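You operate a simulated robot arm through the tools that you are given. There is no shell and no other tool. Be economical: measure what you need, move in short steps, check, and stop when the job is done.

Carry out the task below with a simulated two-armed robot. There is one attempt and no reset: what you move stays moved.

## Task
Take the short orange pin on the top of the cream bench and put it away on the top of the wooden bench. Fetch the yellow pad and set it on the top of the low orange shelf. Open the left grey drawer, put the grey tin from the top of the grey bench in the inside of the left grey drawer, then shut the drawer. Fetch the yellow sign and set it on top of the cream vent grille. Fetch the orange crayon and stand it on top of the black rubber roller. Pick up the blue card stand with one hand, pass it to the other hand and put it on the top of the red bench. Open the side table drawer. Any order will do. Set down upright: grey tin, yellow sign, orange crayon, blue card stand.

It is judged by the outcome, as a careful person would: the job done as asked, and still so three seconds after it is handed in. It fails if anything else is knocked over, pushed out of place, dropped, spilled or broken.

## Robot
Two 7-joint arms with two-finger parallel grippers on one trunk, on a base that drives. Base frame: it is fixed to the floor where the robot stands at the start and does not move with it; the origin is under the middle of the robot, x ahead of it, y to its left, z up; the surface under the hand at the start is at about z = 85. Lengths are in cm, angles in rad, forces in N, time in s.
The left shoulder is at the start at [7.1, 15.6, 118], the right one opposite. Places, roughly: black rubber roller (6x6x5 cm) [100, 0, 90]; blue card stand [100, 25, 100]; grey tin [-250, -175, 100]; inside of the left grey drawer [-140, -140, 70]; left grey drawer [-140, -140, 70]; orange crayon (2x2x9 cm) [70, 50, 90]; short orange pin (4x4x10 cm) [80, 0, 90]; side table drawer [-130, 80, 80]; top of the low orange shelf [-80, -510, 90]; top of the red bench [-30, 420, 90]; top of the wooden bench [-710, -460, 80]; vent grille (16x11x4 cm) [-190, -140, 90]; yellow pad (7x5x4 cm) [50, -490, 80]; yellow sign [-225, -175, 75]. Payload 3.91 kg a hand.
The TCP of each hand is the grasp point between the finger pads, 3 cm short of the fingertips. In the tool frame z runs along the fingers and y along their closing line. Largest opening 11 cm; finger width 2, thickness 1; the body of the gripper, 4.8 by 11.2 cm, starts 5.5 cm behind the TCP.
Orientation is that of the tool frame in the base frame, as [roll, pitch, yaw] about the fixed x, y, z axes, in that order (R = Rz(yaw) Ry(pitch) Rx(roll)). With the fingers straight down and closing along the base's y, the tool's x points along the base's -x, its y along +y and its z along -z.

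## Interface
- The arms move only by the tool nudge_tool. It takes "left_increments", "right_increments" or both (then of equal length, played together; a hand with none holds still); each is a list of rows, each a list of 7 numbers: the shift along the tool's x, y, z in cm, then the turn, a rotation vector about the tool's x, y, z in rad, then the finger opening in cm, from 0 to 11. In form: [[x, y, z, ax, ay, az, gripper], ...]. A call has 1 to 20 rows; each row is the pose to reach, as a shift and turn from the pose commanded when the call began, along the tool's axes at that moment. A row lasts 0.2 s, in which the tool goes at most 5 cm and 0.15 rad; a call with a longer step from one row to the next is refused whole, and so is a gripper value outside its range. Where a pose cannot be reached the arm comes as near as it can. A force on the tool above 40 N (or 10 N above the force at the start of the call, whichever is more), or a blocked arm, ends the call early, and 0.2 s more pass. Each finger travels about 10.8 cm/s and halts on what it meets, pressing with about 32 N; the grip force reading is that of the motor and also rises with nothing between the fingers. The clock runs only during rows and for 0.2 s after the last one: add rows that repeat a pose to give the fingers time. The reply holds the time, the measured pose of the TCP, the force on the tool along the base axes, the opening and the grip force, in the units named above and with some noise, with the torque about the TCP (base axes, N m) and any sound that the robot's microphone picked up.
- Cameras (640 x 400 px; columns grow to the right, rows downward): "scene" is now at [14, 3.9, 142.65]; the picture's right is [0.33, -0.94, -0.00], its down [-0.37, -0.13, -0.92] and it looks along [0.87, 0.31, -0.40] (base axes); focal length 282 px, centre (320, 200). "left" rides on the left gripper at [7.2, -1.7, -10.3] in its tool frame; the picture's right is [0.23, 0.97, 0.00], its down [-0.76, 0.18, -0.62] and it looks along [-0.61, 0.14, 0.78] (tool axes); focal length 222 px, centre (320, 200). "right" rides on the right gripper at [7.2, 1.7, -10.3] in its tool frame; the picture's right is [-0.23, 0.97, 0.00], its down [-0.76, -0.18, -0.62] and it looks along [-0.61, -0.14, 0.78] (tool axes); focal length 222 px, centre (320, 200). There is no depth. A picture from a camera that has moved, and an enlarged one, comes with that camera's place and axes in the base frame and with its lens. The place of the scene camera against the robot may be out by one fixed shift of up to 1.2 cm in any direction.
- grab_frame(camera): a new picture of that camera. It takes no simulated time.
- lift_body(by): slides the trunk up (or, below 0, down) by that many cm; the arms and the scene camera ride with it, the base frame stays. It gives what a move gives, with no picture.
- steer(legs): drives the robot by 1 to 6 legs, each [ahead, left, turn to the left] in cm, cm and rad, along the robot's own axes; the way and the turn of a leg run together, so that a leg with both is an arc; at most 150 cm and 3.142 rad a leg. The arms and the cameras ride along, it lands a little off, and it stops where it bumps. It gives what a move gives.
- pan_tilt(pan, tilt): turns the head with the scene camera to pan (to the left, within 1.501 rad either way) and tilt (down, from -0.506 to 1.204), counted from straight ahead of the robot. It gives what a move gives.
- enlarge(camera, box): a new picture of the part [left, top, right, bottom] of that camera's present view, enlarged. It takes no simulated time.
- hand_in(): hands the job in; it is judged then, once.

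Work in short steps. Places have to be worked out from the pictures, the camera data and where the tool is seen: move nearer, look again, correct. Check each grasp and each placing, and mend what went wrong. You have 483 turns and 246 pictures in all, those below and enlarged ones among them. Open the grippers and draw the arms clear of the work before you hand the job in, unless the task says otherwise; then end with one line.

The tools are called after "Request:" as name(argument=value, ...) on one line, values as JSON. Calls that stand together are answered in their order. nudge_tool: Moves the arms, as the interface text tells. Its arguments: {"type":"object","properties":{"left_increments":{"type":"array"},"right_increments":{"type":"array"}},"required":[]} The other tools are called the same way: lift_body (by) slides the trunk up or down; steer (legs) drives the base; pan_tilt (pan, tilt) turns the head that bears the scene camera; grab_frame (camera) takes a picture; enlarge (camera, box) takes an enlarged picture of a part of a camera's view; hand_in () hands the job in.

At the start:

```text
t: 0.0
left_tcp_pos: [64.92, 43.5, 117.37]
left_tcp_rot: [-3.141, -0.001, -3.141]
left_force: [-0.2, 0.0, 0.0]
left_moment: [0.01, -0.02, -0.01]
left_opening: 11.01
left_gripper_force: 0.0
right_tcp_pos: [73.08, -11.31, 118.35]
right_tcp_rot: [-3.141, 0.001, 3.141]
right_force: [-0.3, 0.2, -0.1]
right_moment: [0.0, -0.02, -0.05]
right_opening: 11.01
right_gripper_force: 0.0
trunk travel left (down, up): [-62.5, 31.5]
robot x, y, heading: [0.21, -0.06, -0.0]
head pan, tilt: [0.342, 0.407]
```

scene: 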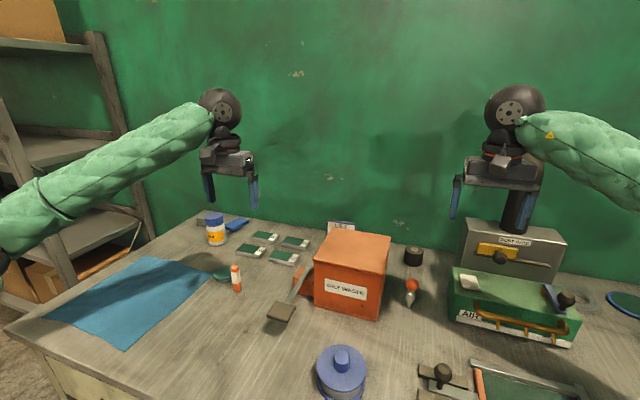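
right: 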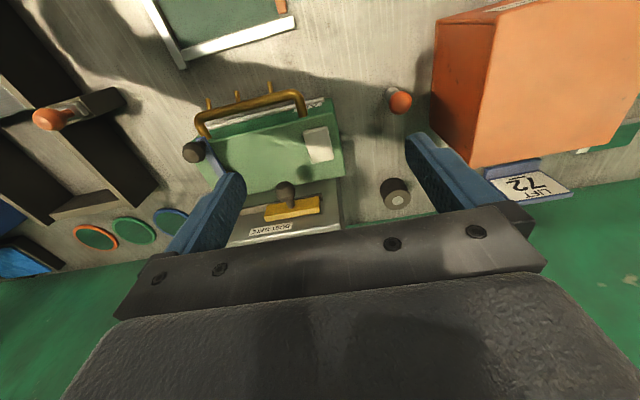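
left: 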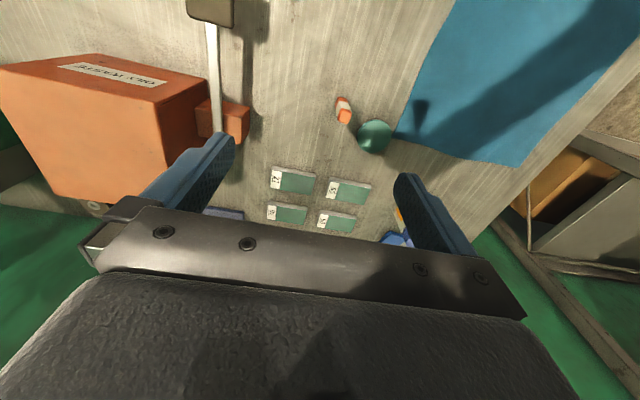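

I'll start by enlarging the workbench view to identify the crayon, pin, roller and card stand.

Request:
enlarge(camera="scene", box=[300, 200, 460, 320])

Request:
enlarge(camera="left", box=[240, 60, 420, 240])

Request:
enlarge(camera="right", box=[340, 60, 600, 240])

```text
3.33 times, centred on (380, 260) of scene
camera zoom: at [14.0, 3.9, 142.65], right [0.33, -0.94, 0.0], down [-0.37, -0.13, -0.92], along [0.87, 0.31, -0.4], focal length 940 px, centre (120, 0)
```

zoom: 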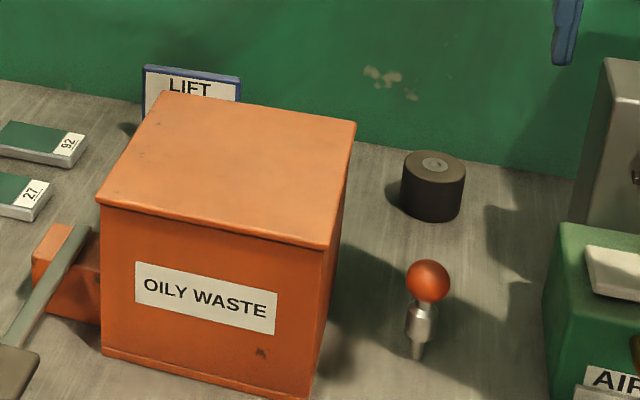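

```text
2.22 times, centred on (330, 150) of left
camera zoom: at [57.81, 41.91, 127.76], right [-0.23, 0.97, 0.0], down [0.76, 0.18, 0.62], along [0.61, 0.14, -0.78], focal length 494 px, centre (298, 311)
```

zoom: 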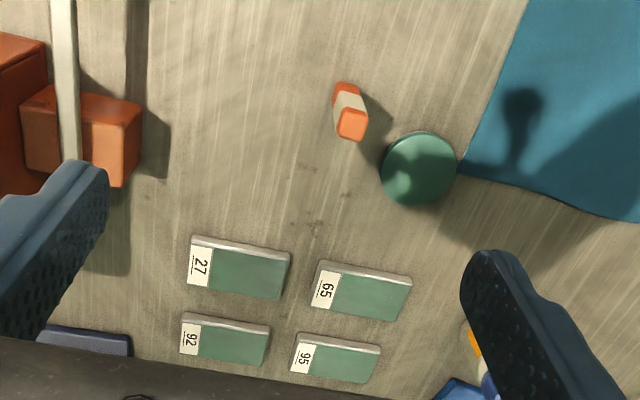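

```text
2.22 times, centred on (470, 150) of right
camera zoom: at [65.76, -9.78, 128.73], right [0.23, 0.97, 0.0], down [0.76, -0.18, 0.62], along [0.61, -0.14, -0.78], focal length 494 px, centre (-13, 311)
```

zoom: 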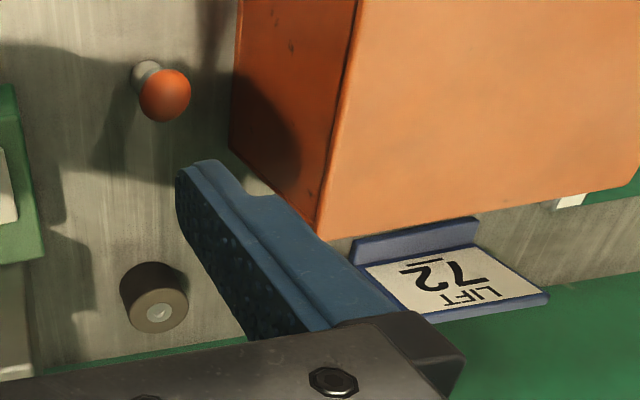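

The crayon stands near (67.8, 47.7), the roller near (100, 0), the pin near (78, 0), and the card stand near (102, 27) behind the waste box. I'll drive ahead a little so the left hand can reach everything.

Request:
steer(legs=[[12, 0, 0]])

```text
t: 1.2
left_tcp_pos: [77.13, 43.51, 117.35]
left_tcp_rot: [3.14, -0.001, 3.138]
left_force: [-0.3, 0.0, 0.1]
left_moment: [0.0, -0.01, -0.01]
left_opening: 11.01
left_gripper_force: 0.1
right_tcp_pos: [85.2, -11.38, 118.38]
right_tcp_rot: [-3.141, -0.001, 3.141]
right_force: [-0.1, -0.5, -0.1]
right_moment: [0.02, 0.02, 0.0]
right_opening: 10.98
right_gripper_force: 0.0
trunk travel left (down, up): [-62.5, 31.5]
robot x, y, heading: [11.83, -0.41, -0.002]
head pan, tilt: [0.342, 0.407]
```

Move the left hand above the crayon, narrowed to 6 cm to clear the green disc, and look.

Request:
nudge_tool(left_increments=[[3, 1.4, 1, 0, 0, 0, 9], [6, 2.8, 4, 0, 0, 0, 7], [9.3, 4.2, 8, 0, 0, 0, 6], [9.3, 4.2, 11, 0, 0, 0, 6], [9.3, 4.2, 11, 0, 0, 0, 6]])

Request:
grab_frame(camera="left")

Request:
grab_frame(camera="scene")

```text
refused: row 3 steps farther than a row can; nothing moved
```

```text
239 pictures are left
camera left: at [69.96, 41.88, 127.73], right [-0.23, 0.97, 0.0], down [0.76, 0.18, 0.62], along [0.61, 0.14, -0.78], focal length 222 px, centre (320, 200)
```

left: 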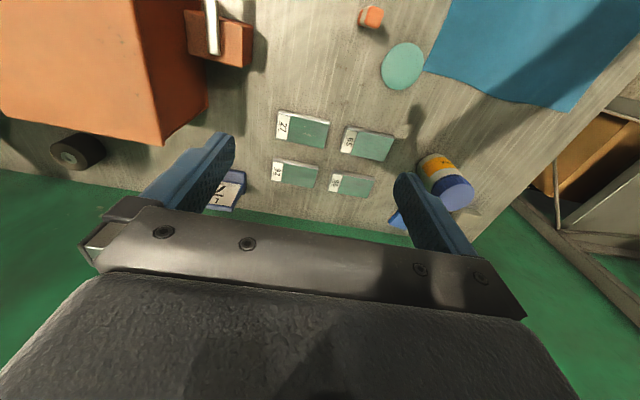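

```text
238 pictures are left
camera scene: at [26.15, 3.89, 142.65], right [0.33, -0.94, 0.0], down [-0.37, -0.13, -0.92], along [0.87, 0.31, -0.4], focal length 282 px, centre (320, 200)
```

scene: 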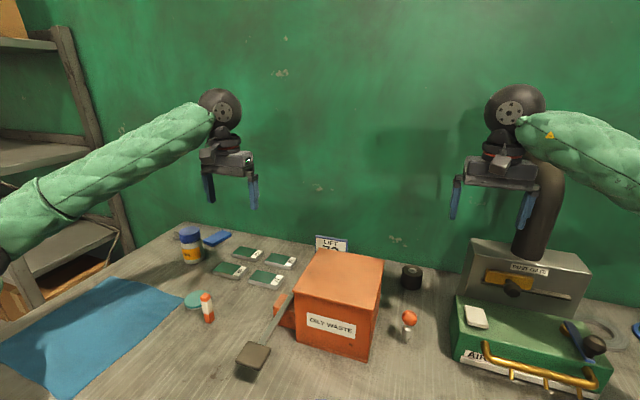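

The refused call needs smaller steps. Same motion, split finer.

Request:
nudge_tool(left_increments=[[4, 1.5, 0, 0, 0, 0, 9], [8, 3.5, 0, 0, 0, 0, 7], [9.2, 4.1, 4, 0, 0, 0, 6], [9.2, 4.1, 8, 0, 0, 0, 6], [9.2, 4.1, 11, 0, 0, 0, 6], [9.2, 4.1, 11, 0, 0, 0, 6]])

Request:
grab_frame(camera="left")

```text
t: 2.6
left_tcp_pos: [67.85, 47.7, 106.38]
left_tcp_rot: [3.141, 0.001, 3.14]
left_force: [-1.2, 2.1, -0.7]
left_moment: [0.01, 0.02, 0.0]
left_opening: 6.02
left_gripper_force: 0.0
right_tcp_pos: [84.91, -11.41, 118.47]
right_tcp_rot: [-3.141, 0.0, 3.141]
right_force: [-0.9, 0.6, -0.1]
right_moment: [0.02, 0.02, 0.03]
right_opening: 11.01
right_gripper_force: 0.1
trunk travel left (down, up): [-62.5, 31.5]
robot x, y, heading: [12.35, 0.37, 0.0]
head pan, tilt: [0.342, 0.407]
```

```text
237 pictures are left
camera left: at [60.63, 45.98, 116.77], right [-0.23, 0.97, 0.0], down [0.76, 0.18, 0.62], along [0.61, 0.14, -0.78], focal length 222 px, centre (320, 200)
```

left: 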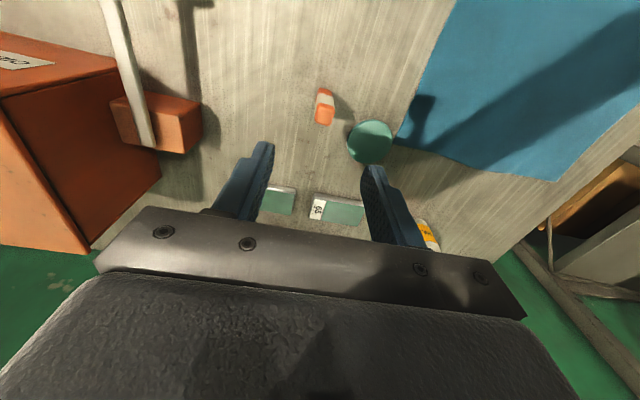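

Crayon is centred near (67.9, 48.0). Descend to z≈91 and close.

Request:
nudge_tool(left_increments=[[0, 0.3, 4, 0, 0, 0, 6], [0, 0.3, 8, 0, 0, 0, 6], [0, 0.3, 12, 0, 0, 0, 6], [0, 0.3, 15.4, 0, 0, 0, 6], [0, 0.3, 15.4, 0, 0, 0, 6], [0, 0.3, 15.4, 0, 0, 0, 4], [0, 0.3, 15.4, 0, 0, 0, 2], [0, 0.3, 15.4, 0, 0, 0, 0], [0, 0.3, 15.4, 0, 0, 0, 0], [0, 0.3, 15.4, 0, 0, 0, 0]])

Request:
grab_frame(camera="left")

```text
t: 4.8
left_tcp_pos: [67.89, 47.92, 90.93]
left_tcp_rot: [3.14, -0.001, 3.141]
left_force: [0.2, -0.4, 0.0]
left_moment: [0.01, -0.02, -0.05]
left_opening: 1.79
left_gripper_force: 31.9
right_tcp_pos: [85.03, -11.34, 118.29]
right_tcp_rot: [-3.141, 0.0, -3.141]
right_force: [0.0, -0.1, 0.8]
right_moment: [-0.01, -0.03, 0.01]
right_opening: 11.0
right_gripper_force: 0.0
trunk travel left (down, up): [-62.5, 31.5]
robot x, y, heading: [12.04, 0.08, 0.0]
head pan, tilt: [0.342, 0.407]
```

```text
236 pictures are left
camera left: at [60.59, 46.25, 101.36], right [-0.23, 0.97, 0.0], down [0.76, 0.18, 0.62], along [0.61, 0.14, -0.78], focal length 222 px, centre (320, 200)
```

left: 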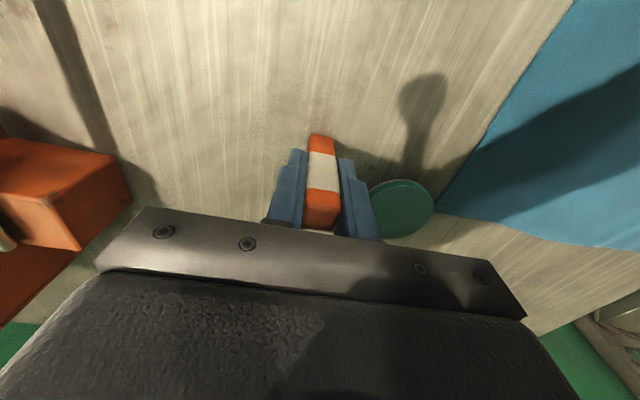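

Crayon gripped. Lift it, and move the right hand back out of the way.

Request:
nudge_tool(left_increments=[[0, 0, -4.5, 0, 0, 0, 0], [0, 0, -9, 0, 0, 0, 0], [0, 0, -13.5, 0, 0, 0, 0], [0, 0, -18, 0, 0, 0, 0], [0, 0, -22, 0, 0, 0, 0]], right_increments=[[3, -3, 0, 0, 0, 0, 11], [6, -6, 0, 0, 0, 0, 11], [9, -9, 0, 0, 0, 0, 11], [12, -12, 0, 0, 0, 0, 11], [15, -15, 0, 0, 0, 0, 11]])

Request:
nudge_tool(left_increments=[[-2.5, -4, 0, 0, 0, 0, 0], [-5, -8, 0, 0, 0, 0, 0], [-7.5, -12, 0, 0, 0, 0, 0], [-10, -16, 0, 0, 0, 0, 0], [-12.5, -20, 0, 0, 0, 0, 0], [-15, -24, 0, 0, 0, 0, 0], [-17.5, -28, 0, 0, 0, 0, 0], [-20, -32, 0, 0, 0, 0, 0], [-22.5, -36, 0, 0, 0, 0, 0], [-25, -39.5, 0, 0, 0, 0, 0], [-27.5, -43, 0, 0, 0, 0, 0], [-29.8, -45.5, 0, 0, 0, 0, 0], [-32.1, -47.9, 0, 0, 0, 0, 0], [-32.1, -47.9, 0, 0, 0, 0, 0], [-32.1, -47.9, 0, 0, 0, 0, 0]])

Request:
grab_frame(camera="left")

Request:
grab_frame(camera="scene")

```text
t: 6.0
left_tcp_pos: [67.68, 47.66, 113.14]
left_tcp_rot: [3.141, 0.0, -3.141]
left_force: [-0.5, -0.1, -0.2]
left_moment: [0.02, -0.01, 0.01]
left_opening: 1.81
left_gripper_force: 32.1
right_tcp_pos: [70.03, -26.65, 118.32]
right_tcp_rot: [-3.14, 0.0, -3.139]
right_force: [-0.1, -0.7, 0.6]
right_moment: [0.01, -0.02, 0.01]
right_opening: 10.99
right_gripper_force: 0.1
trunk travel left (down, up): [-62.5, 31.5]
robot x, y, heading: [12.1, -0.12, 0.003]
head pan, tilt: [0.342, 0.407]
```

```text
t: 9.2
left_tcp_pos: [99.92, -0.28, 112.95]
left_tcp_rot: [3.14, -0.001, 3.141]
left_force: [0.6, 0.2, 0.0]
left_moment: [0.03, 0.0, 0.0]
left_opening: 1.83
left_gripper_force: 31.9
right_tcp_pos: [70.14, -26.53, 118.36]
right_tcp_rot: [3.14, -0.003, -3.141]
right_force: [0.5, -0.1, 0.1]
right_moment: [0.0, 0.02, 0.01]
right_opening: 11.0
right_gripper_force: 0.1
trunk travel left (down, up): [-62.5, 31.5]
robot x, y, heading: [12.0, 0.06, 0.004]
head pan, tilt: [0.342, 0.407]
```

```text
235 pictures are left
camera left: at [92.79, -1.83, 123.37], right [-0.23, 0.97, 0.0], down [0.76, 0.18, 0.62], along [0.61, 0.14, -0.78], focal length 222 px, centre (320, 200)
```

left: 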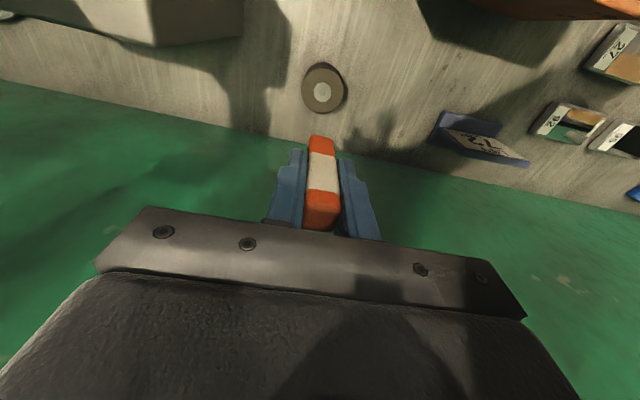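

```text
234 pictures are left
camera scene: at [26.09, 3.78, 142.65], right [0.33, -0.94, 0.0], down [-0.37, -0.13, -0.92], along [0.87, 0.31, -0.4], focal length 282 px, centre (320, 200)
```

scene: 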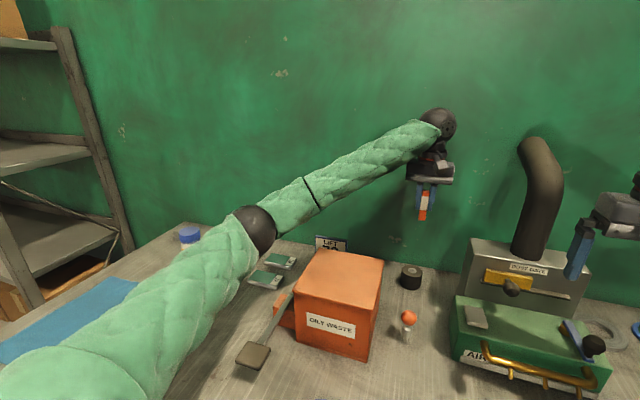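

Roller top is at (100.0, 0.0); crayon is over it. Descend to just above contact.

Request:
nudge_tool(left_increments=[[0, 0.3, 4, 0, 0, 0, 0], [0, 0.3, 8, 0, 0, 0, 0], [0, 0.3, 12, 0, 0, 0, 0], [0, 0.3, 15, 0, 0, 0, 0], [0, 0.3, 16.3, 0, 0, 0, 0], [0, 0.3, 16.3, 0, 0, 0, 0]])

Request:
enlarge(camera="scene", box=[360, 200, 480, 320])

Request:
grab_frame(camera="left")

```text
t: 10.8
left_tcp_pos: [100.58, 2.02, 102.51]
left_tcp_rot: [-3.132, 0.067, -3.117]
left_force: [-0.1, -1.9, 12.1]
left_moment: [0.18, -0.01, 0.01]
left_opening: 1.83
left_gripper_force: 32.1
right_tcp_pos: [69.24, -26.26, 118.67]
right_tcp_rot: [3.14, 0.008, -3.137]
right_force: [-0.9, -0.6, -0.2]
right_moment: [0.04, -0.01, 0.0]
right_opening: 11.01
right_gripper_force: 0.1
trunk travel left (down, up): [-62.5, 31.5]
robot x, y, heading: [12.09, 0.4, 0.007]
head pan, tilt: [0.342, 0.407]
stopped in row 6 (left hand): the arm was blocked; the commanded pose is now the measured one
```

```text
3.33 times, centred on (420, 260) of scene
camera zoom: at [24.92, 3.79, 142.74], right [0.34, -0.94, 0.0], down [-0.36, -0.13, -0.92], along [0.87, 0.31, -0.39], focal length 940 px, centre (-13, 0)
```

zoom: 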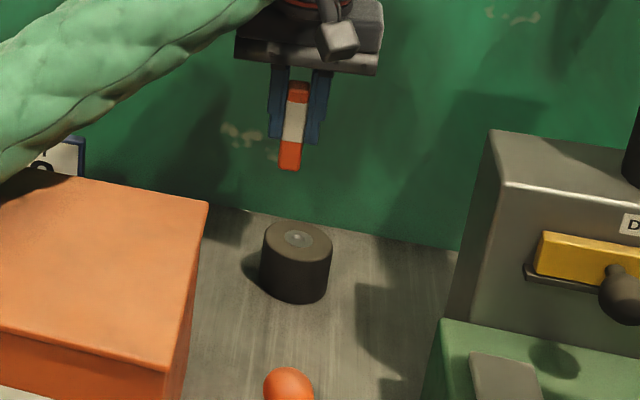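

```text
232 pictures are left
camera left: at [92.74, 0.25, 112.41], right [-0.25, 0.97, -0.03], down [0.71, 0.2, 0.67], along [0.66, 0.15, -0.74], focal length 222 px, centre (320, 200)
```

left: 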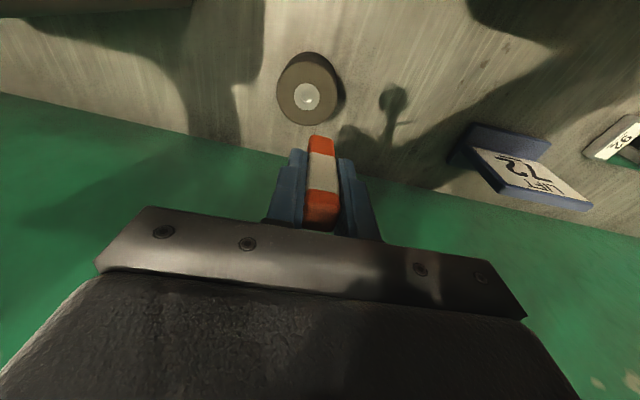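

The arm stopped early, probably with the forearm resting on the waste box. Back straight up and inspect.

Request:
nudge_tool(left_increments=[[0, 0, -2, 0, 0, 0, 0], [0, 0, -5, 0, 0, 0, 0], [0, 0, -9, 0, 0, 0, 0], [0, 0, -12, 0, 0, 0, 0], [0, 0, -12, 0, 0, 0, 0]])

Request:
grab_frame(camera="scene")

```text
t: 12.0
left_tcp_pos: [100.39, 1.54, 112.43]
left_tcp_rot: [-3.133, 0.044, -3.127]
left_force: [0.1, -0.3, -0.1]
left_moment: [-0.01, -0.05, 0.01]
left_opening: 1.8
left_gripper_force: 32.4
right_tcp_pos: [70.12, -26.28, 118.48]
right_tcp_rot: [3.142, 0.001, -3.141]
right_force: [0.4, 0.6, 0.3]
right_moment: [-0.02, -0.04, 0.03]
right_opening: 11.01
right_gripper_force: 0.0
trunk travel left (down, up): [-62.5, 31.5]
robot x, y, heading: [12.12, 0.17, -0.002]
head pan, tilt: [0.342, 0.407]
```

```text
231 pictures are left
camera scene: at [26.02, 4.02, 142.66], right [0.34, -0.94, 0.0], down [-0.37, -0.13, -0.92], along [0.87, 0.31, -0.4], focal length 282 px, centre (320, 200)
```

scene: 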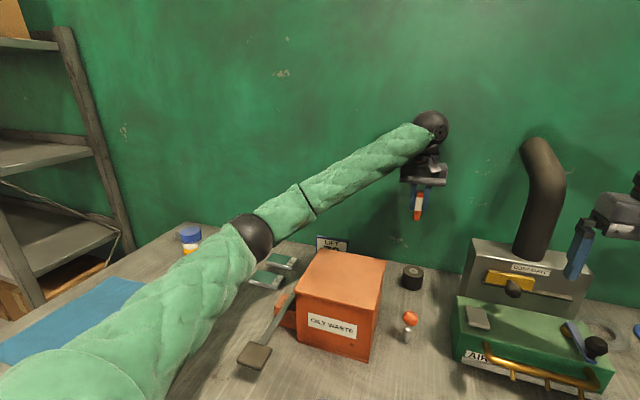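

The box looks unmoved. Raise the trunk so the forearm comes in steeper above the box.

Request:
lift_body(by=22)

Request:
nudge_tool(left_increments=[[0, 0, 4, 0, 0, 0, 0], [0, 0, 8, 0, 0, 0, 0], [0, 0, 12, 0, 0, 0, 0], [0, 0, 16, 0, 0, 0, 0], [0, 0, 20, 0, 0, 0, 0], [0, 0, 24, 0, 0, 0, 0], [0, 0, 24, 0, 0, 0, 0]])

Request:
grab_frame(camera="scene")

```text
t: 14.4
left_tcp_pos: [100.67, 1.58, 134.37]
left_tcp_rot: [-3.132, 0.042, -3.128]
left_force: [-0.3, 0.3, -1.0]
left_moment: [0.01, -0.02, -0.03]
left_opening: 1.83
left_gripper_force: 31.9
right_tcp_pos: [70.37, -26.24, 140.23]
right_tcp_rot: [-3.141, -0.003, -3.14]
right_force: [-0.3, -0.1, 1.3]
right_moment: [0.02, -0.01, 0.01]
right_opening: 11.0
right_gripper_force: 0.0
trunk travel left (down, up): [-84.5, 9.5]
robot x, y, heading: [12.09, -0.19, 0.001]
head pan, tilt: [0.342, 0.407]
```

```text
t: 16.0
left_tcp_pos: [101.69, 1.35, 110.27]
left_tcp_rot: [-3.133, 0.043, -3.128]
left_force: [0.0, 0.7, -0.5]
left_moment: [0.0, -0.03, -0.01]
left_opening: 1.79
left_gripper_force: 32.5
right_tcp_pos: [70.16, -26.22, 140.28]
right_tcp_rot: [3.141, -0.001, -3.139]
right_force: [-0.2, -0.8, 0.3]
right_moment: [-0.01, 0.0, -0.01]
right_opening: 11.01
right_gripper_force: 0.0
trunk travel left (down, up): [-84.5, 9.5]
robot x, y, heading: [12.13, -0.34, 0.001]
head pan, tilt: [0.342, 0.407]
```

```text
230 pictures are left
camera scene: at [26.13, 3.96, 164.66], right [0.34, -0.94, 0.0], down [-0.37, -0.13, -0.92], along [0.86, 0.31, -0.4], focal length 282 px, centre (320, 200)
```

scene: 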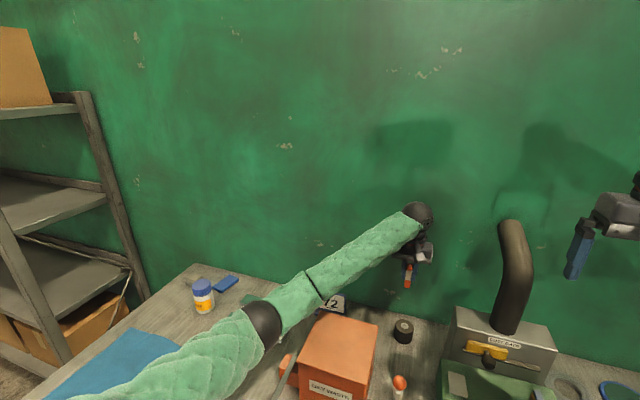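

Clear now. Straighten the tool and centre over the roller at (100, 0), descending a bit.

Request:
nudge_tool(left_increments=[[0.8, -0.7, 0, -0.0086, 0.043, 0.0136, 0], [1.7, -1.35, 0, -0.0086, 0.043, 0.0136, 0], [1.7, -1.35, 0, -0.0086, 0.043, 0.0136, 0]])

Request:
nudge_tool(left_increments=[[0, 0, 4, 0, 0, 0, 0], [0, 0, 8, 0, 0, 0, 0], [0, 0, 12, 0, 0, 0, 0], [0, 0, 13, 0, 0, 0, 0], [0, 0, 13, 0, 0, 0, 0]])

Request:
grab_frame(camera="left")

Request:
enlarge(camera="scene", box=[340, 200, 500, 400])

```text
t: 16.8
left_tcp_pos: [99.89, 0.04, 110.34]
left_tcp_rot: [-3.141, 0.001, -3.141]
left_force: [0.1, -0.6, -0.1]
left_moment: [-0.04, -0.01, 0.0]
left_opening: 1.82
left_gripper_force: 32.2
right_tcp_pos: [70.27, -26.27, 140.31]
right_tcp_rot: [3.141, -0.003, -3.141]
right_force: [0.3, 0.4, 0.4]
right_moment: [-0.01, -0.01, 0.03]
right_opening: 11.0
right_gripper_force: 0.1
trunk travel left (down, up): [-84.5, 9.5]
robot x, y, heading: [12.37, 0.12, -0.0]
head pan, tilt: [0.342, 0.407]
```

```text
t: 18.0
left_tcp_pos: [99.84, 0.05, 97.36]
left_tcp_rot: [3.141, 0.0, 3.141]
left_force: [0.5, 1.3, -0.2]
left_moment: [0.01, 0.02, 0.01]
left_opening: 1.82
left_gripper_force: 32.5
right_tcp_pos: [70.39, -26.3, 140.22]
right_tcp_rot: [3.141, 0.0, -3.141]
right_force: [0.1, -0.6, -0.4]
right_moment: [-0.02, 0.01, 0.0]
right_opening: 10.99
right_gripper_force: 0.1
trunk travel left (down, up): [-84.5, 9.5]
robot x, y, heading: [12.28, -0.03, 0.007]
head pan, tilt: [0.342, 0.407]
```

```text
229 pictures are left
camera left: at [92.74, -1.61, 107.65], right [-0.23, 0.97, 0.0], down [0.76, 0.18, 0.62], along [0.61, 0.14, -0.78], focal length 222 px, centre (320, 200)
```

left: 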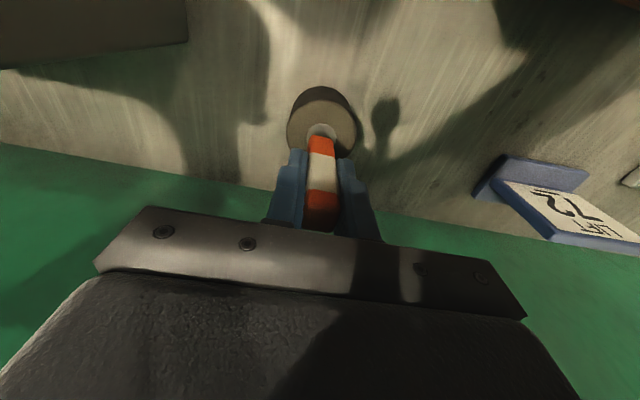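

```text
2.00 times, centred on (420, 300) of scene
camera zoom: at [26.15, 3.95, 164.65], right [0.34, -0.94, 0.0], down [-0.37, -0.13, -0.92], along [0.86, 0.31, -0.4], focal length 564 px, centre (120, 0)
```

zoom: 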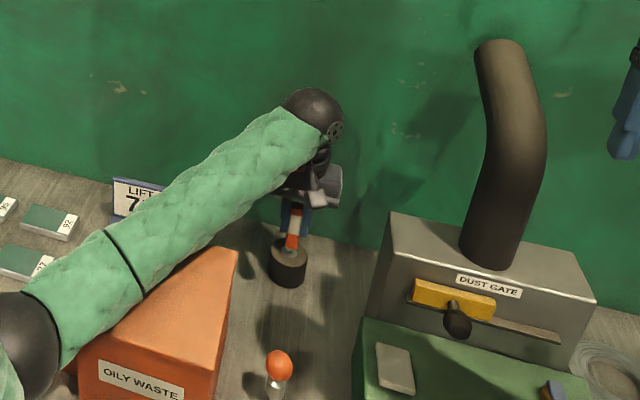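

Well aligned. Lower gently until contact.

Request:
nudge_tool(left_increments=[[0.2, 0, 0.6, 0, 0, 0, 0], [0.2, 0, 1.0, 0, 0, 0, 0], [0.2, 0, 1.3, 0, 0, 0, 0], [0.2, 0, 1.5, 0, 0, 0, 0], [0.2, 0, 1.5, 0, 0, 0, 0]])

```text
t: 19.2
left_tcp_pos: [99.85, 0.25, 96.58]
left_tcp_rot: [-3.14, 0.008, -3.141]
left_force: [0.2, -0.3, -0.4]
left_moment: [0.0, 0.01, 0.01]
left_opening: 1.84
left_gripper_force: 32.3
right_tcp_pos: [69.94, -25.98, 140.59]
right_tcp_rot: [3.14, 0.002, -3.141]
right_force: [0.0, 0.1, -0.1]
right_moment: [0.02, -0.04, 0.01]
right_opening: 11.02
right_gripper_force: 0.0
trunk travel left (down, up): [-84.5, 9.5]
robot x, y, heading: [11.81, 0.09, 0.001]
head pan, tilt: [0.342, 0.407]
```

No tool force but the hand hangs 0.7 cm high: forearm is again touching the box. Back up, lift the trunk more, and shift the robot right so the arm passes clear of the box.

Request:
nudge_tool(left_increments=[[0, 0, -4, 0, 0, 0, 0], [0, 0, -8, 0, 0, 0, 0], [0, 0, -12, 0, 0, 0, 0], [0, 0, -16, 0, 0, 0, 0], [0, 4, -18, 0, 0, 0, 0], [0, 8, -18, 0, 0, 0, 0], [0, 12, -18, 0, 0, 0, 0]])

Request:
lift_body(by=8)

Request:
steer(legs=[[0, -14, 0]])

Request:
grab_frame(camera="scene")

```text
t: 20.8
left_tcp_pos: [99.74, 11.96, 113.95]
left_tcp_rot: [3.141, 0.002, 3.139]
left_force: [-0.1, 0.0, -1.1]
left_moment: [0.0, 0.02, -0.01]
left_opening: 1.83
left_gripper_force: 32.4
right_tcp_pos: [70.23, -26.3, 140.22]
right_tcp_rot: [-3.141, -0.002, -3.142]
right_force: [0.2, -0.2, 0.8]
right_moment: [-0.02, -0.02, 0.0]
right_opening: 11.01
right_gripper_force: 0.1
trunk travel left (down, up): [-84.5, 9.5]
robot x, y, heading: [11.99, 0.01, -0.006]
head pan, tilt: [0.342, 0.407]
```

```text
t: 21.9
left_tcp_pos: [99.74, 11.92, 121.93]
left_tcp_rot: [3.14, -0.001, 3.141]
left_force: [0.2, 0.8, -1.3]
left_moment: [-0.02, -0.01, -0.03]
left_opening: 1.81
left_gripper_force: 31.8
right_tcp_pos: [70.22, -26.23, 148.41]
right_tcp_rot: [3.142, -0.003, -3.14]
right_force: [0.4, 0.5, -0.1]
right_moment: [-0.01, -0.03, 0.0]
right_opening: 10.99
right_gripper_force: 0.1
trunk travel left (down, up): [-92.5, 1.5]
robot x, y, heading: [11.79, 0.06, -0.001]
head pan, tilt: [0.342, 0.407]
```

```text
t: 23.3
left_tcp_pos: [100.02, -1.93, 121.83]
left_tcp_rot: [-3.141, -0.001, -3.141]
left_force: [-0.4, 0.2, 0.2]
left_moment: [-0.08, 0.04, -0.01]
left_opening: 1.79
left_gripper_force: 32.3
right_tcp_pos: [70.3, -40.14, 148.33]
right_tcp_rot: [3.14, 0.002, -3.141]
right_force: [0.6, -0.3, 0.3]
right_moment: [-0.04, 0.02, 0.0]
right_opening: 11.02
right_gripper_force: 0.1
trunk travel left (down, up): [-92.5, 1.5]
robot x, y, heading: [12.24, -14.03, -0.004]
head pan, tilt: [0.342, 0.407]
```

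```text
227 pictures are left
camera scene: at [26.19, -9.92, 172.65], right [0.34, -0.94, 0.0], down [-0.37, -0.13, -0.92], along [0.86, 0.31, -0.4], focal length 282 px, centre (320, 200)
```

scene: 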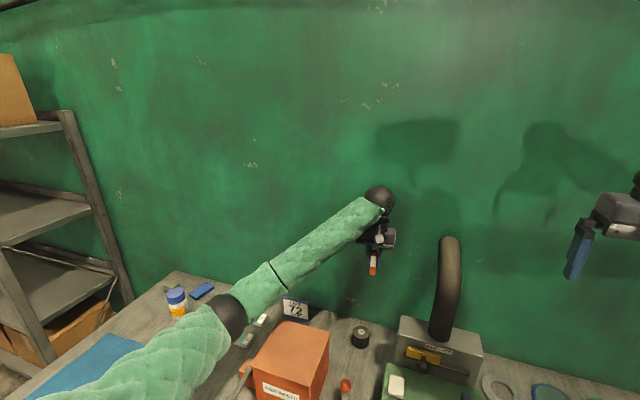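

Well above the box now. Correct y by +2 and descend to about 97.4.

Request:
nudge_tool(left_increments=[[0, 1.9, 3, 0, 0, 0, 0], [0, 1.9, 7, 0, 0, 0, 0], [0, 1.9, 11, 0, 0, 0, 0], [0, 1.9, 15, 0, 0, 0, 0], [0, 1.9, 19, 0, 0, 0, 0], [0, 1.9, 23, 0, 0, 0, 0], [0, 1.9, 24.4, 0, 0, 0, 0], [0, 1.9, 24.4, 0, 0, 0, 0]])

Request:
enlarge(camera="scene", box=[200, 200, 440, 400])

Request:
grab_frame(camera="left")

```text
t: 25.1
left_tcp_pos: [99.66, -0.26, 97.49]
left_tcp_rot: [-3.14, 0.001, -3.141]
left_force: [0.1, 0.2, -0.4]
left_moment: [-0.01, 0.02, 0.02]
left_opening: 1.83
left_gripper_force: 31.9
right_tcp_pos: [70.29, -40.32, 148.33]
right_tcp_rot: [3.141, 0.0, -3.14]
right_force: [0.9, -0.3, -0.3]
right_moment: [-0.01, -0.02, -0.02]
right_opening: 11.01
right_gripper_force: 0.0
trunk travel left (down, up): [-92.5, 1.5]
robot x, y, heading: [12.04, -13.7, -0.0]
head pan, tilt: [0.342, 0.407]
```

```text
2.00 times, centred on (320, 300) of scene
camera zoom: at [26.17, -10.09, 172.65], right [0.34, -0.94, 0.0], down [-0.37, -0.13, -0.92], along [0.86, 0.31, -0.4], focal length 564 px, centre (320, 0)
```

zoom: 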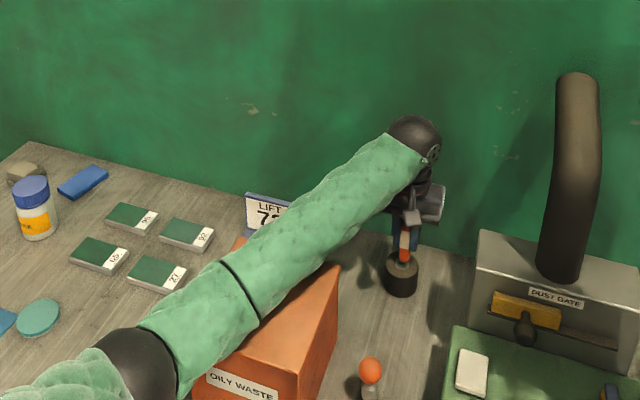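

```text
225 pictures are left
camera left: at [92.56, -1.83, 107.8], right [-0.23, 0.97, 0.0], down [0.76, 0.18, 0.62], along [0.61, 0.14, -0.78], focal length 222 px, centre (320, 200)
```

left: 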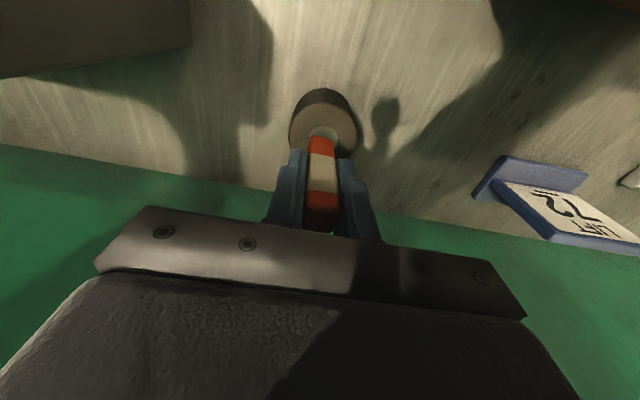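

Aligned (shift y +0.2). Lower in small steps to contact.

Request:
nudge_tool(left_increments=[[-0.1, 0.25, 0.6, 0, 0, 0, 0], [-0.1, 0.25, 1.0, 0, 0, 0, 0], [-0.1, 0.25, 1.3, 0, 0, 0, 0], [-0.1, 0.25, 1.5, 0, 0, 0, 0], [-0.1, 0.25, 1.5, 0, 0, 0, 0]])

```text
t: 26.3
left_tcp_pos: [99.9, 0.26, 95.98]
left_tcp_rot: [3.142, -0.001, 3.14]
left_force: [0.3, 0.3, -1.3]
left_moment: [0.01, 0.04, 0.03]
left_opening: 1.82
left_gripper_force: 32.2
right_tcp_pos: [70.28, -40.3, 148.41]
right_tcp_rot: [-3.141, -0.001, -3.141]
right_force: [-0.1, 0.4, -0.2]
right_moment: [-0.03, -0.04, 0.04]
right_opening: 11.01
right_gripper_force: 0.0
trunk travel left (down, up): [-92.5, 1.5]
robot x, y, heading: [12.3, -13.83, 0.005]
head pan, tilt: [0.342, 0.407]
```

Request:
nudge_tool(left_increments=[[0, 0, 0.2, 0, 0, 0, 0], [0, 0, 0.4, 0, 0, 0, 0], [0, 0, 0.4, 0, 0, 0, 0]])

Request:
enlarge(camera="left", box=[240, 60, 400, 240])

```text
t: 27.1
left_tcp_pos: [99.97, 0.04, 96.0]
left_tcp_rot: [-3.141, 0.003, -3.14]
left_force: [0.4, 1.1, 24.6]
left_moment: [0.11, -0.07, 0.01]
left_opening: 1.81
left_gripper_force: 32.2
right_tcp_pos: [70.07, -40.27, 148.4]
right_tcp_rot: [3.14, 0.002, -3.139]
right_force: [-0.5, -0.2, -1.3]
right_moment: [-0.01, -0.02, -0.03]
right_opening: 11.02
right_gripper_force: 0.1
trunk travel left (down, up): [-92.5, 1.5]
robot x, y, heading: [12.21, -14.25, 0.002]
head pan, tilt: [0.342, 0.407]
```

```text
2.22 times, centred on (320, 150) of left
camera zoom: at [92.66, -1.56, 106.24], right [-0.23, 0.97, 0.0], down [0.76, 0.18, 0.63], along [0.61, 0.14, -0.78], focal length 494 px, centre (320, 311)
```

zoom: 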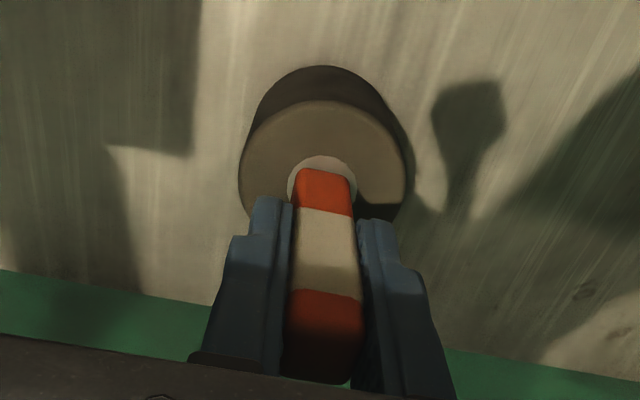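

Contact made. Relieve a bit, open slightly, and draw up.

Request:
nudge_tool(left_increments=[[0, 0, -0.3, 0, 0, 0, 0], [0, 0, -0.3, 0, 0, 0, 2.5], [0, 0, -0.3, 0, 0, 0, 4.5], [0, 0, -0.3, 0, 0, 0, 5], [0, 0, -2, 0, 0, 0, 5], [0, 0, -5, 0, 0, 0, 5], [0, 0, -9, 0, 0, 0, 5], [0, 0, -13, 0, 0, 0, 5], [0, 0, -16, 0, 0, 0, 5]])

Request:
grab_frame(camera="left")

```text
t: 29.1
left_tcp_pos: [99.97, 0.1, 111.64]
left_tcp_rot: [3.14, -0.001, -3.141]
left_force: [-1.0, -0.6, -0.3]
left_moment: [0.01, -0.01, 0.02]
left_opening: 5.0
left_gripper_force: 0.1
right_tcp_pos: [70.28, -40.35, 148.36]
right_tcp_rot: [3.141, 0.0, -3.139]
right_force: [0.3, 1.3, 0.1]
right_moment: [-0.05, -0.04, -0.03]
right_opening: 10.97
right_gripper_force: 0.1
trunk travel left (down, up): [-92.5, 1.5]
robot x, y, heading: [11.7, -14.25, 0.003]
head pan, tilt: [0.342, 0.407]
```

```text
223 pictures are left
camera left: at [92.71, -1.61, 121.94], right [-0.23, 0.97, 0.0], down [0.76, 0.18, 0.62], along [0.61, 0.14, -0.78], focal length 222 px, centre (320, 200)
```

left: 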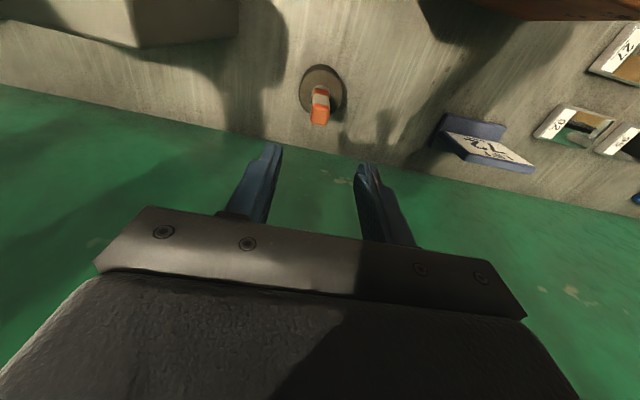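

Crayon stands on the roller. Now move the left hand up and over to look at the card stand.

Request:
nudge_tool(left_increments=[[0, 0, -4, 0, 0, 0, 6], [0, 0, -8, 0, 0, 0, 8], [0, 4.5, -8, 0, 0, 0, 11], [0, 9, -8, 0, 0, 0, 11], [0, 13.5, -8, 0, 0, 0, 11], [0, 18, -8, 0, 0, 0, 11], [2, 22, -8, 0, 0, 0, 11], [5, 25, -8, 0, 0, 0, 11], [8, 27, -8, 0, 0, 0, 11], [10, 27, -8, 0, 0, 0, 11]])

Request:
grab_frame(camera="left")

Request:
enlarge(camera="scene", box=[200, 200, 440, 400])

```text
t: 31.3
left_tcp_pos: [89.92, 27.13, 119.68]
left_tcp_rot: [3.142, 0.0, 3.139]
left_force: [-0.7, 0.1, -0.3]
left_moment: [-0.01, 0.0, 0.01]
left_opening: 11.02
left_gripper_force: 0.1
right_tcp_pos: [70.14, -40.28, 148.22]
right_tcp_rot: [-3.141, 0.0, -3.141]
right_force: [-0.3, 0.5, 0.7]
right_moment: [0.0, 0.01, 0.0]
right_opening: 11.01
right_gripper_force: 0.1
trunk travel left (down, up): [-92.5, 1.5]
robot x, y, heading: [12.08, -13.65, 0.0]
head pan, tilt: [0.342, 0.407]
```

```text
222 pictures are left
camera left: at [82.72, 25.45, 130.03], right [-0.23, 0.97, 0.0], down [0.76, 0.18, 0.62], along [0.61, 0.14, -0.78], focal length 222 px, centre (320, 200)
```

left: 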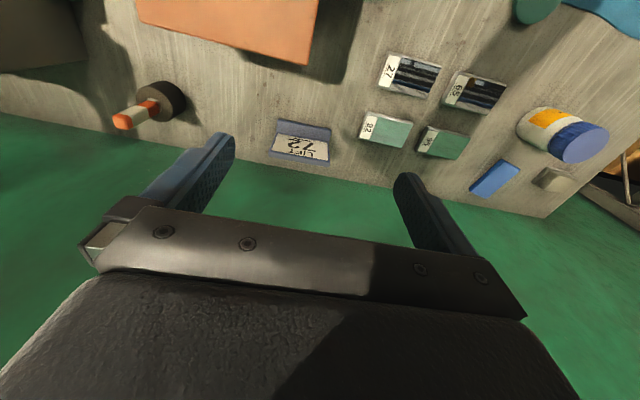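

```text
2.00 times, centred on (320, 300) of scene
camera zoom: at [26.1, -10.05, 172.66], right [0.34, -0.94, 0.0], down [-0.37, -0.13, -0.92], along [0.87, 0.31, -0.4], focal length 564 px, centre (320, 0)
```

zoom: 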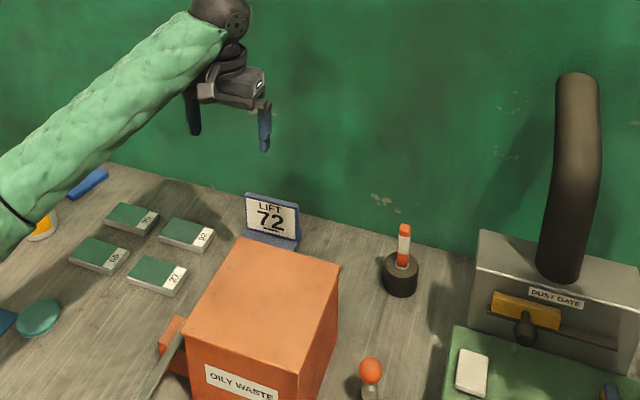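

Zoom on the card stand from the left hand camera for geometry.

Request:
enlarge(camera="left", box=[230, 90, 390, 190])

Request:
enlarge(camera="scene", box=[280, 280, 380, 340])

```text
4.00 times, centred on (310, 140) of left
camera zoom: at [82.72, 25.45, 130.03], right [-0.23, 0.97, 0.0], down [0.76, 0.18, 0.62], along [0.61, 0.14, -0.78], focal length 888 px, centre (360, 440)
```

zoom: 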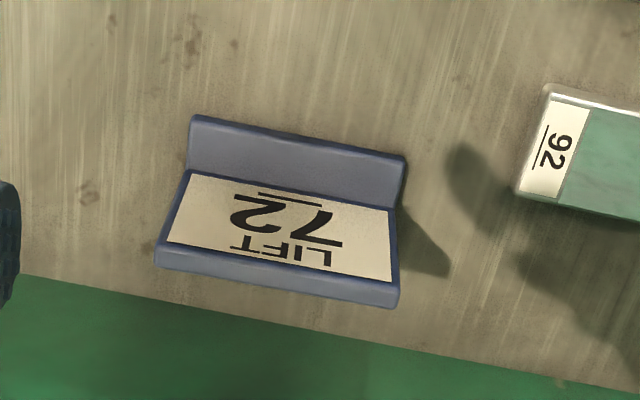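

```text
6.40 times, centred on (330, 310) of scene
camera zoom: at [26.1, -10.05, 172.66], right [0.34, -0.94, 0.0], down [-0.37, -0.13, -0.92], along [0.87, 0.31, -0.4], focal length 1806 px, centre (256, -504)
```

zoom: 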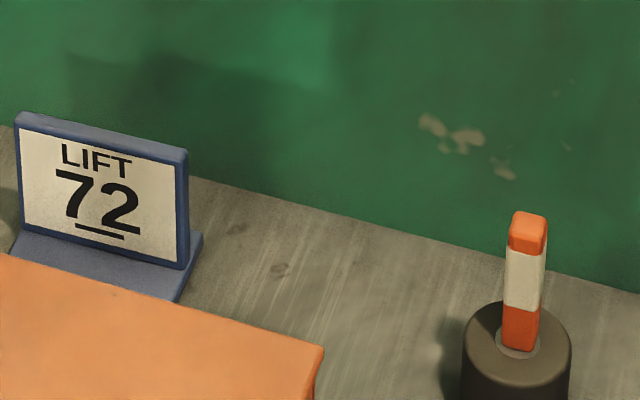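

The stand is an L: upright plate at x≈102.2–103.5, y≈20.8–31.4, top z≈93.5, with its base toward me. I'll turn the left tool 90° so it closes along x.

Request:
nudge_tool(left_increments=[[0, 0, 0, 0, 0, 0.14, 8], [0, 0, 0, 0, 0, 0.28, 7], [0, 0, 0, 0, 0, 0.42, 7], [0, 0, 0, 0, 0, 0.56, 7], [0, 0, 0, 0, 0, 0.7, 7], [0, 0, 0, 0, 0, 0.84, 7], [0, 0, 0, 0, 0, 0.98, 7], [0, 0, 0, 0, 0, 1.12, 7], [0, 0, 0, 0, 0, 1.26, 7], [0, 0, 0, 0, 0, 1.4, 7], [0, 0, 0, 0, 0, 1.5, 7], [0, 0, 0, 0, 0, 1.571, 7], [0, 0, 0, 0, 0, 1.571, 7]])

Request:
grab_frame(camera="scene")

```text
t: 34.1
left_tcp_pos: [89.95, 27.15, 119.66]
left_tcp_rot: [3.141, 0.0, 1.57]
left_force: [0.6, 0.9, 0.9]
left_moment: [0.02, 0.02, -0.01]
left_opening: 7.0
left_gripper_force: 0.0
right_tcp_pos: [70.18, -40.33, 148.43]
right_tcp_rot: [3.141, -0.001, -3.139]
right_force: [0.0, 0.4, 1.0]
right_moment: [0.02, 0.02, 0.0]
right_opening: 10.96
right_gripper_force: 0.1
trunk travel left (down, up): [-92.5, 1.5]
robot x, y, heading: [12.41, -13.5, -0.0]
head pan, tilt: [0.342, 0.407]
```

```text
218 pictures are left
camera scene: at [26.17, -10.04, 172.65], right [0.34, -0.94, 0.0], down [-0.37, -0.13, -0.92], along [0.86, 0.31, -0.4], focal length 282 px, centre (320, 200)
```

scene: 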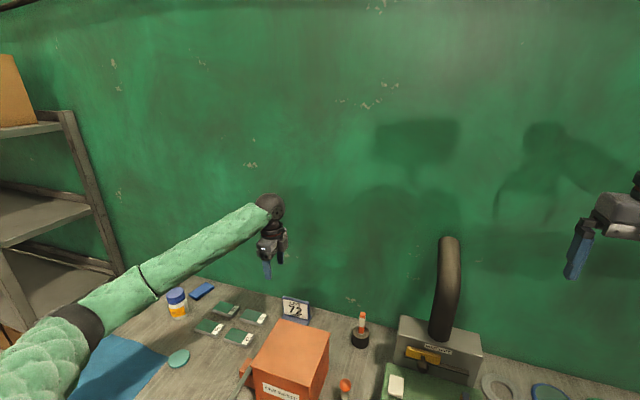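

Rotated. Move over the plate (x 102.8, y 28.4) and descend to z≈104 for a look.

Request:
nudge_tool(left_increments=[[0.5, 4.5, 0, 0, 0, 0, 6], [1, 9, 0, 0, 0, 0, 6], [1.3, 12.8, 0, 0, 0, 0, 6], [1.3, 12.8, 4, 0, 0, 0, 6], [1.3, 12.8, 8, 0, 0, 0, 6], [1.3, 12.8, 12, 0, 0, 0, 6], [1.3, 12.8, 15, 0, 0, 0, 6], [1.3, 12.8, 15, 0, 0, 0, 6]])

Request:
grab_frame(camera="left")

Request:
enlarge(camera="scene", box=[220, 240, 380, 360])

```text
t: 35.9
left_tcp_pos: [102.77, 28.46, 104.54]
left_tcp_rot: [-3.141, 0.0, 1.571]
left_force: [0.2, 0.0, 1.0]
left_moment: [0.02, 0.0, -0.01]
left_opening: 6.0
left_gripper_force: 0.2
right_tcp_pos: [70.28, -40.25, 148.29]
right_tcp_rot: [3.14, 0.001, -3.14]
right_force: [-0.1, 0.0, 0.7]
right_moment: [0.02, 0.0, 0.03]
right_opening: 11.0
right_gripper_force: 0.0
trunk travel left (down, up): [-92.5, 1.5]
robot x, y, heading: [11.96, -13.75, 0.003]
head pan, tilt: [0.342, 0.407]
```

```text
217 pictures are left
camera left: at [101.09, 35.71, 114.91], right [0.97, 0.23, 0.0], down [0.18, -0.76, 0.62], along [0.14, -0.61, -0.78], focal length 222 px, centre (320, 200)
```

left: 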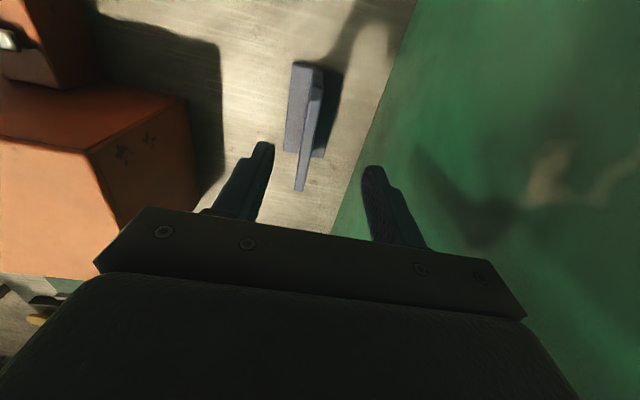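

```text
3.33 times, centred on (300, 300) of scene
camera zoom: at [26.16, -10.06, 172.66], right [0.34, -0.94, 0.0], down [-0.37, -0.13, -0.92], along [0.86, 0.31, -0.4], focal length 940 px, centre (387, -133)
```

zoom: 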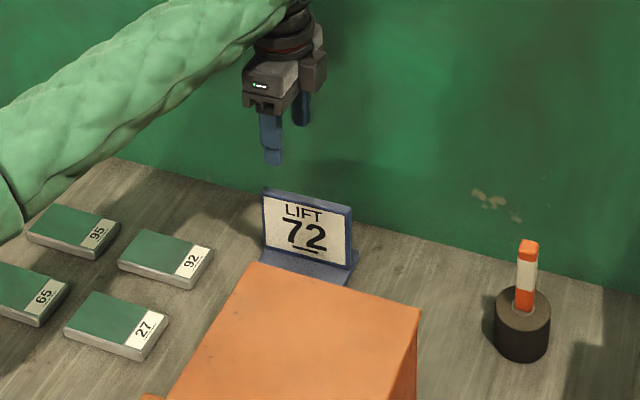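

Zoom to locate the plate's top edge exactly.

Request:
enlarge(camera="left", box=[230, 40, 390, 220])

```text
2.22 times, centred on (310, 130) of left
camera zoom: at [101.09, 35.71, 114.91], right [0.97, 0.23, 0.0], down [0.18, -0.76, 0.62], along [0.14, -0.61, -0.78], focal length 494 px, centre (342, 356)
```

zoom: 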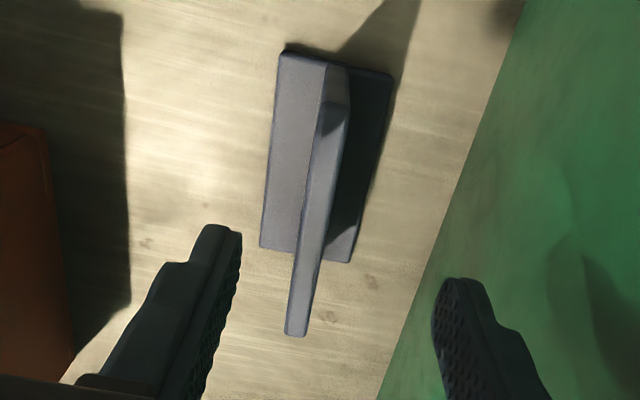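

It's an inverted T: plate centred at x≈102.0, y≈20.2–31. Shift −0.8 in x, descend to z≈90.6 and close.

Request:
nudge_tool(left_increments=[[0, -0.8, 4, 0, 0, 0, 6], [0, -0.8, 8, 0, 0, 0, 6], [0, -0.8, 12, 0, 0, 0, 6], [0, -0.8, 13.9, 0, 0, 0, 6], [0, -0.8, 13.9, 0, 0, 0, 6]])

Request:
grab_frame(camera="left")

Request:
enlarge(camera="scene", box=[220, 240, 380, 360])

```text
t: 37.1
left_tcp_pos: [101.83, 28.43, 90.72]
left_tcp_rot: [-3.141, 0.0, 1.571]
left_force: [0.1, 0.6, 0.2]
left_moment: [0.0, 0.03, 0.03]
left_opening: 5.94
left_gripper_force: 0.0
right_tcp_pos: [70.14, -40.35, 148.26]
right_tcp_rot: [3.141, 0.0, -3.139]
right_force: [0.5, 0.2, 0.1]
right_moment: [-0.02, -0.02, -0.02]
right_opening: 11.01
right_gripper_force: 0.1
trunk travel left (down, up): [-92.5, 1.5]
robot x, y, heading: [12.17, -13.76, 0.002]
head pan, tilt: [0.342, 0.407]
```

```text
214 pictures are left
camera left: at [100.27, 35.72, 101.05], right [0.97, 0.23, 0.0], down [0.18, -0.76, 0.62], along [0.14, -0.61, -0.78], focal length 222 px, centre (320, 200)
```

left: 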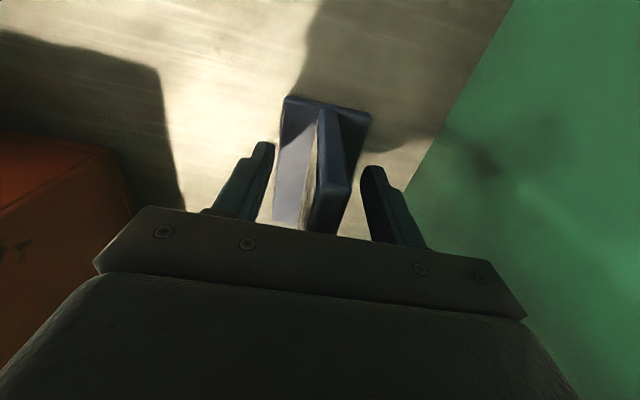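

```text
3.33 times, centred on (300, 300) of scene
camera zoom: at [26.15, -10.06, 172.66], right [0.34, -0.94, 0.0], down [-0.37, -0.13, -0.92], along [0.86, 0.31, -0.4], focal length 940 px, centre (387, -133)
```

zoom: 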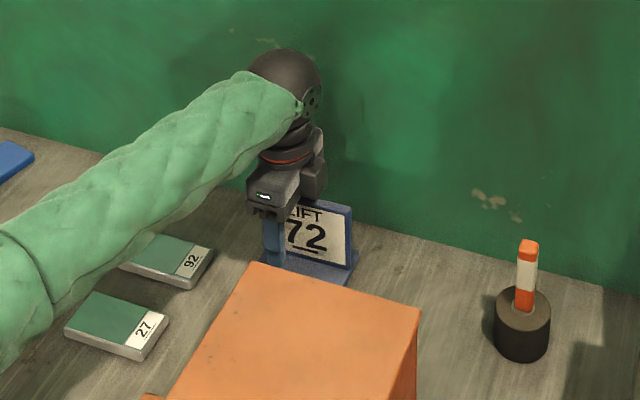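

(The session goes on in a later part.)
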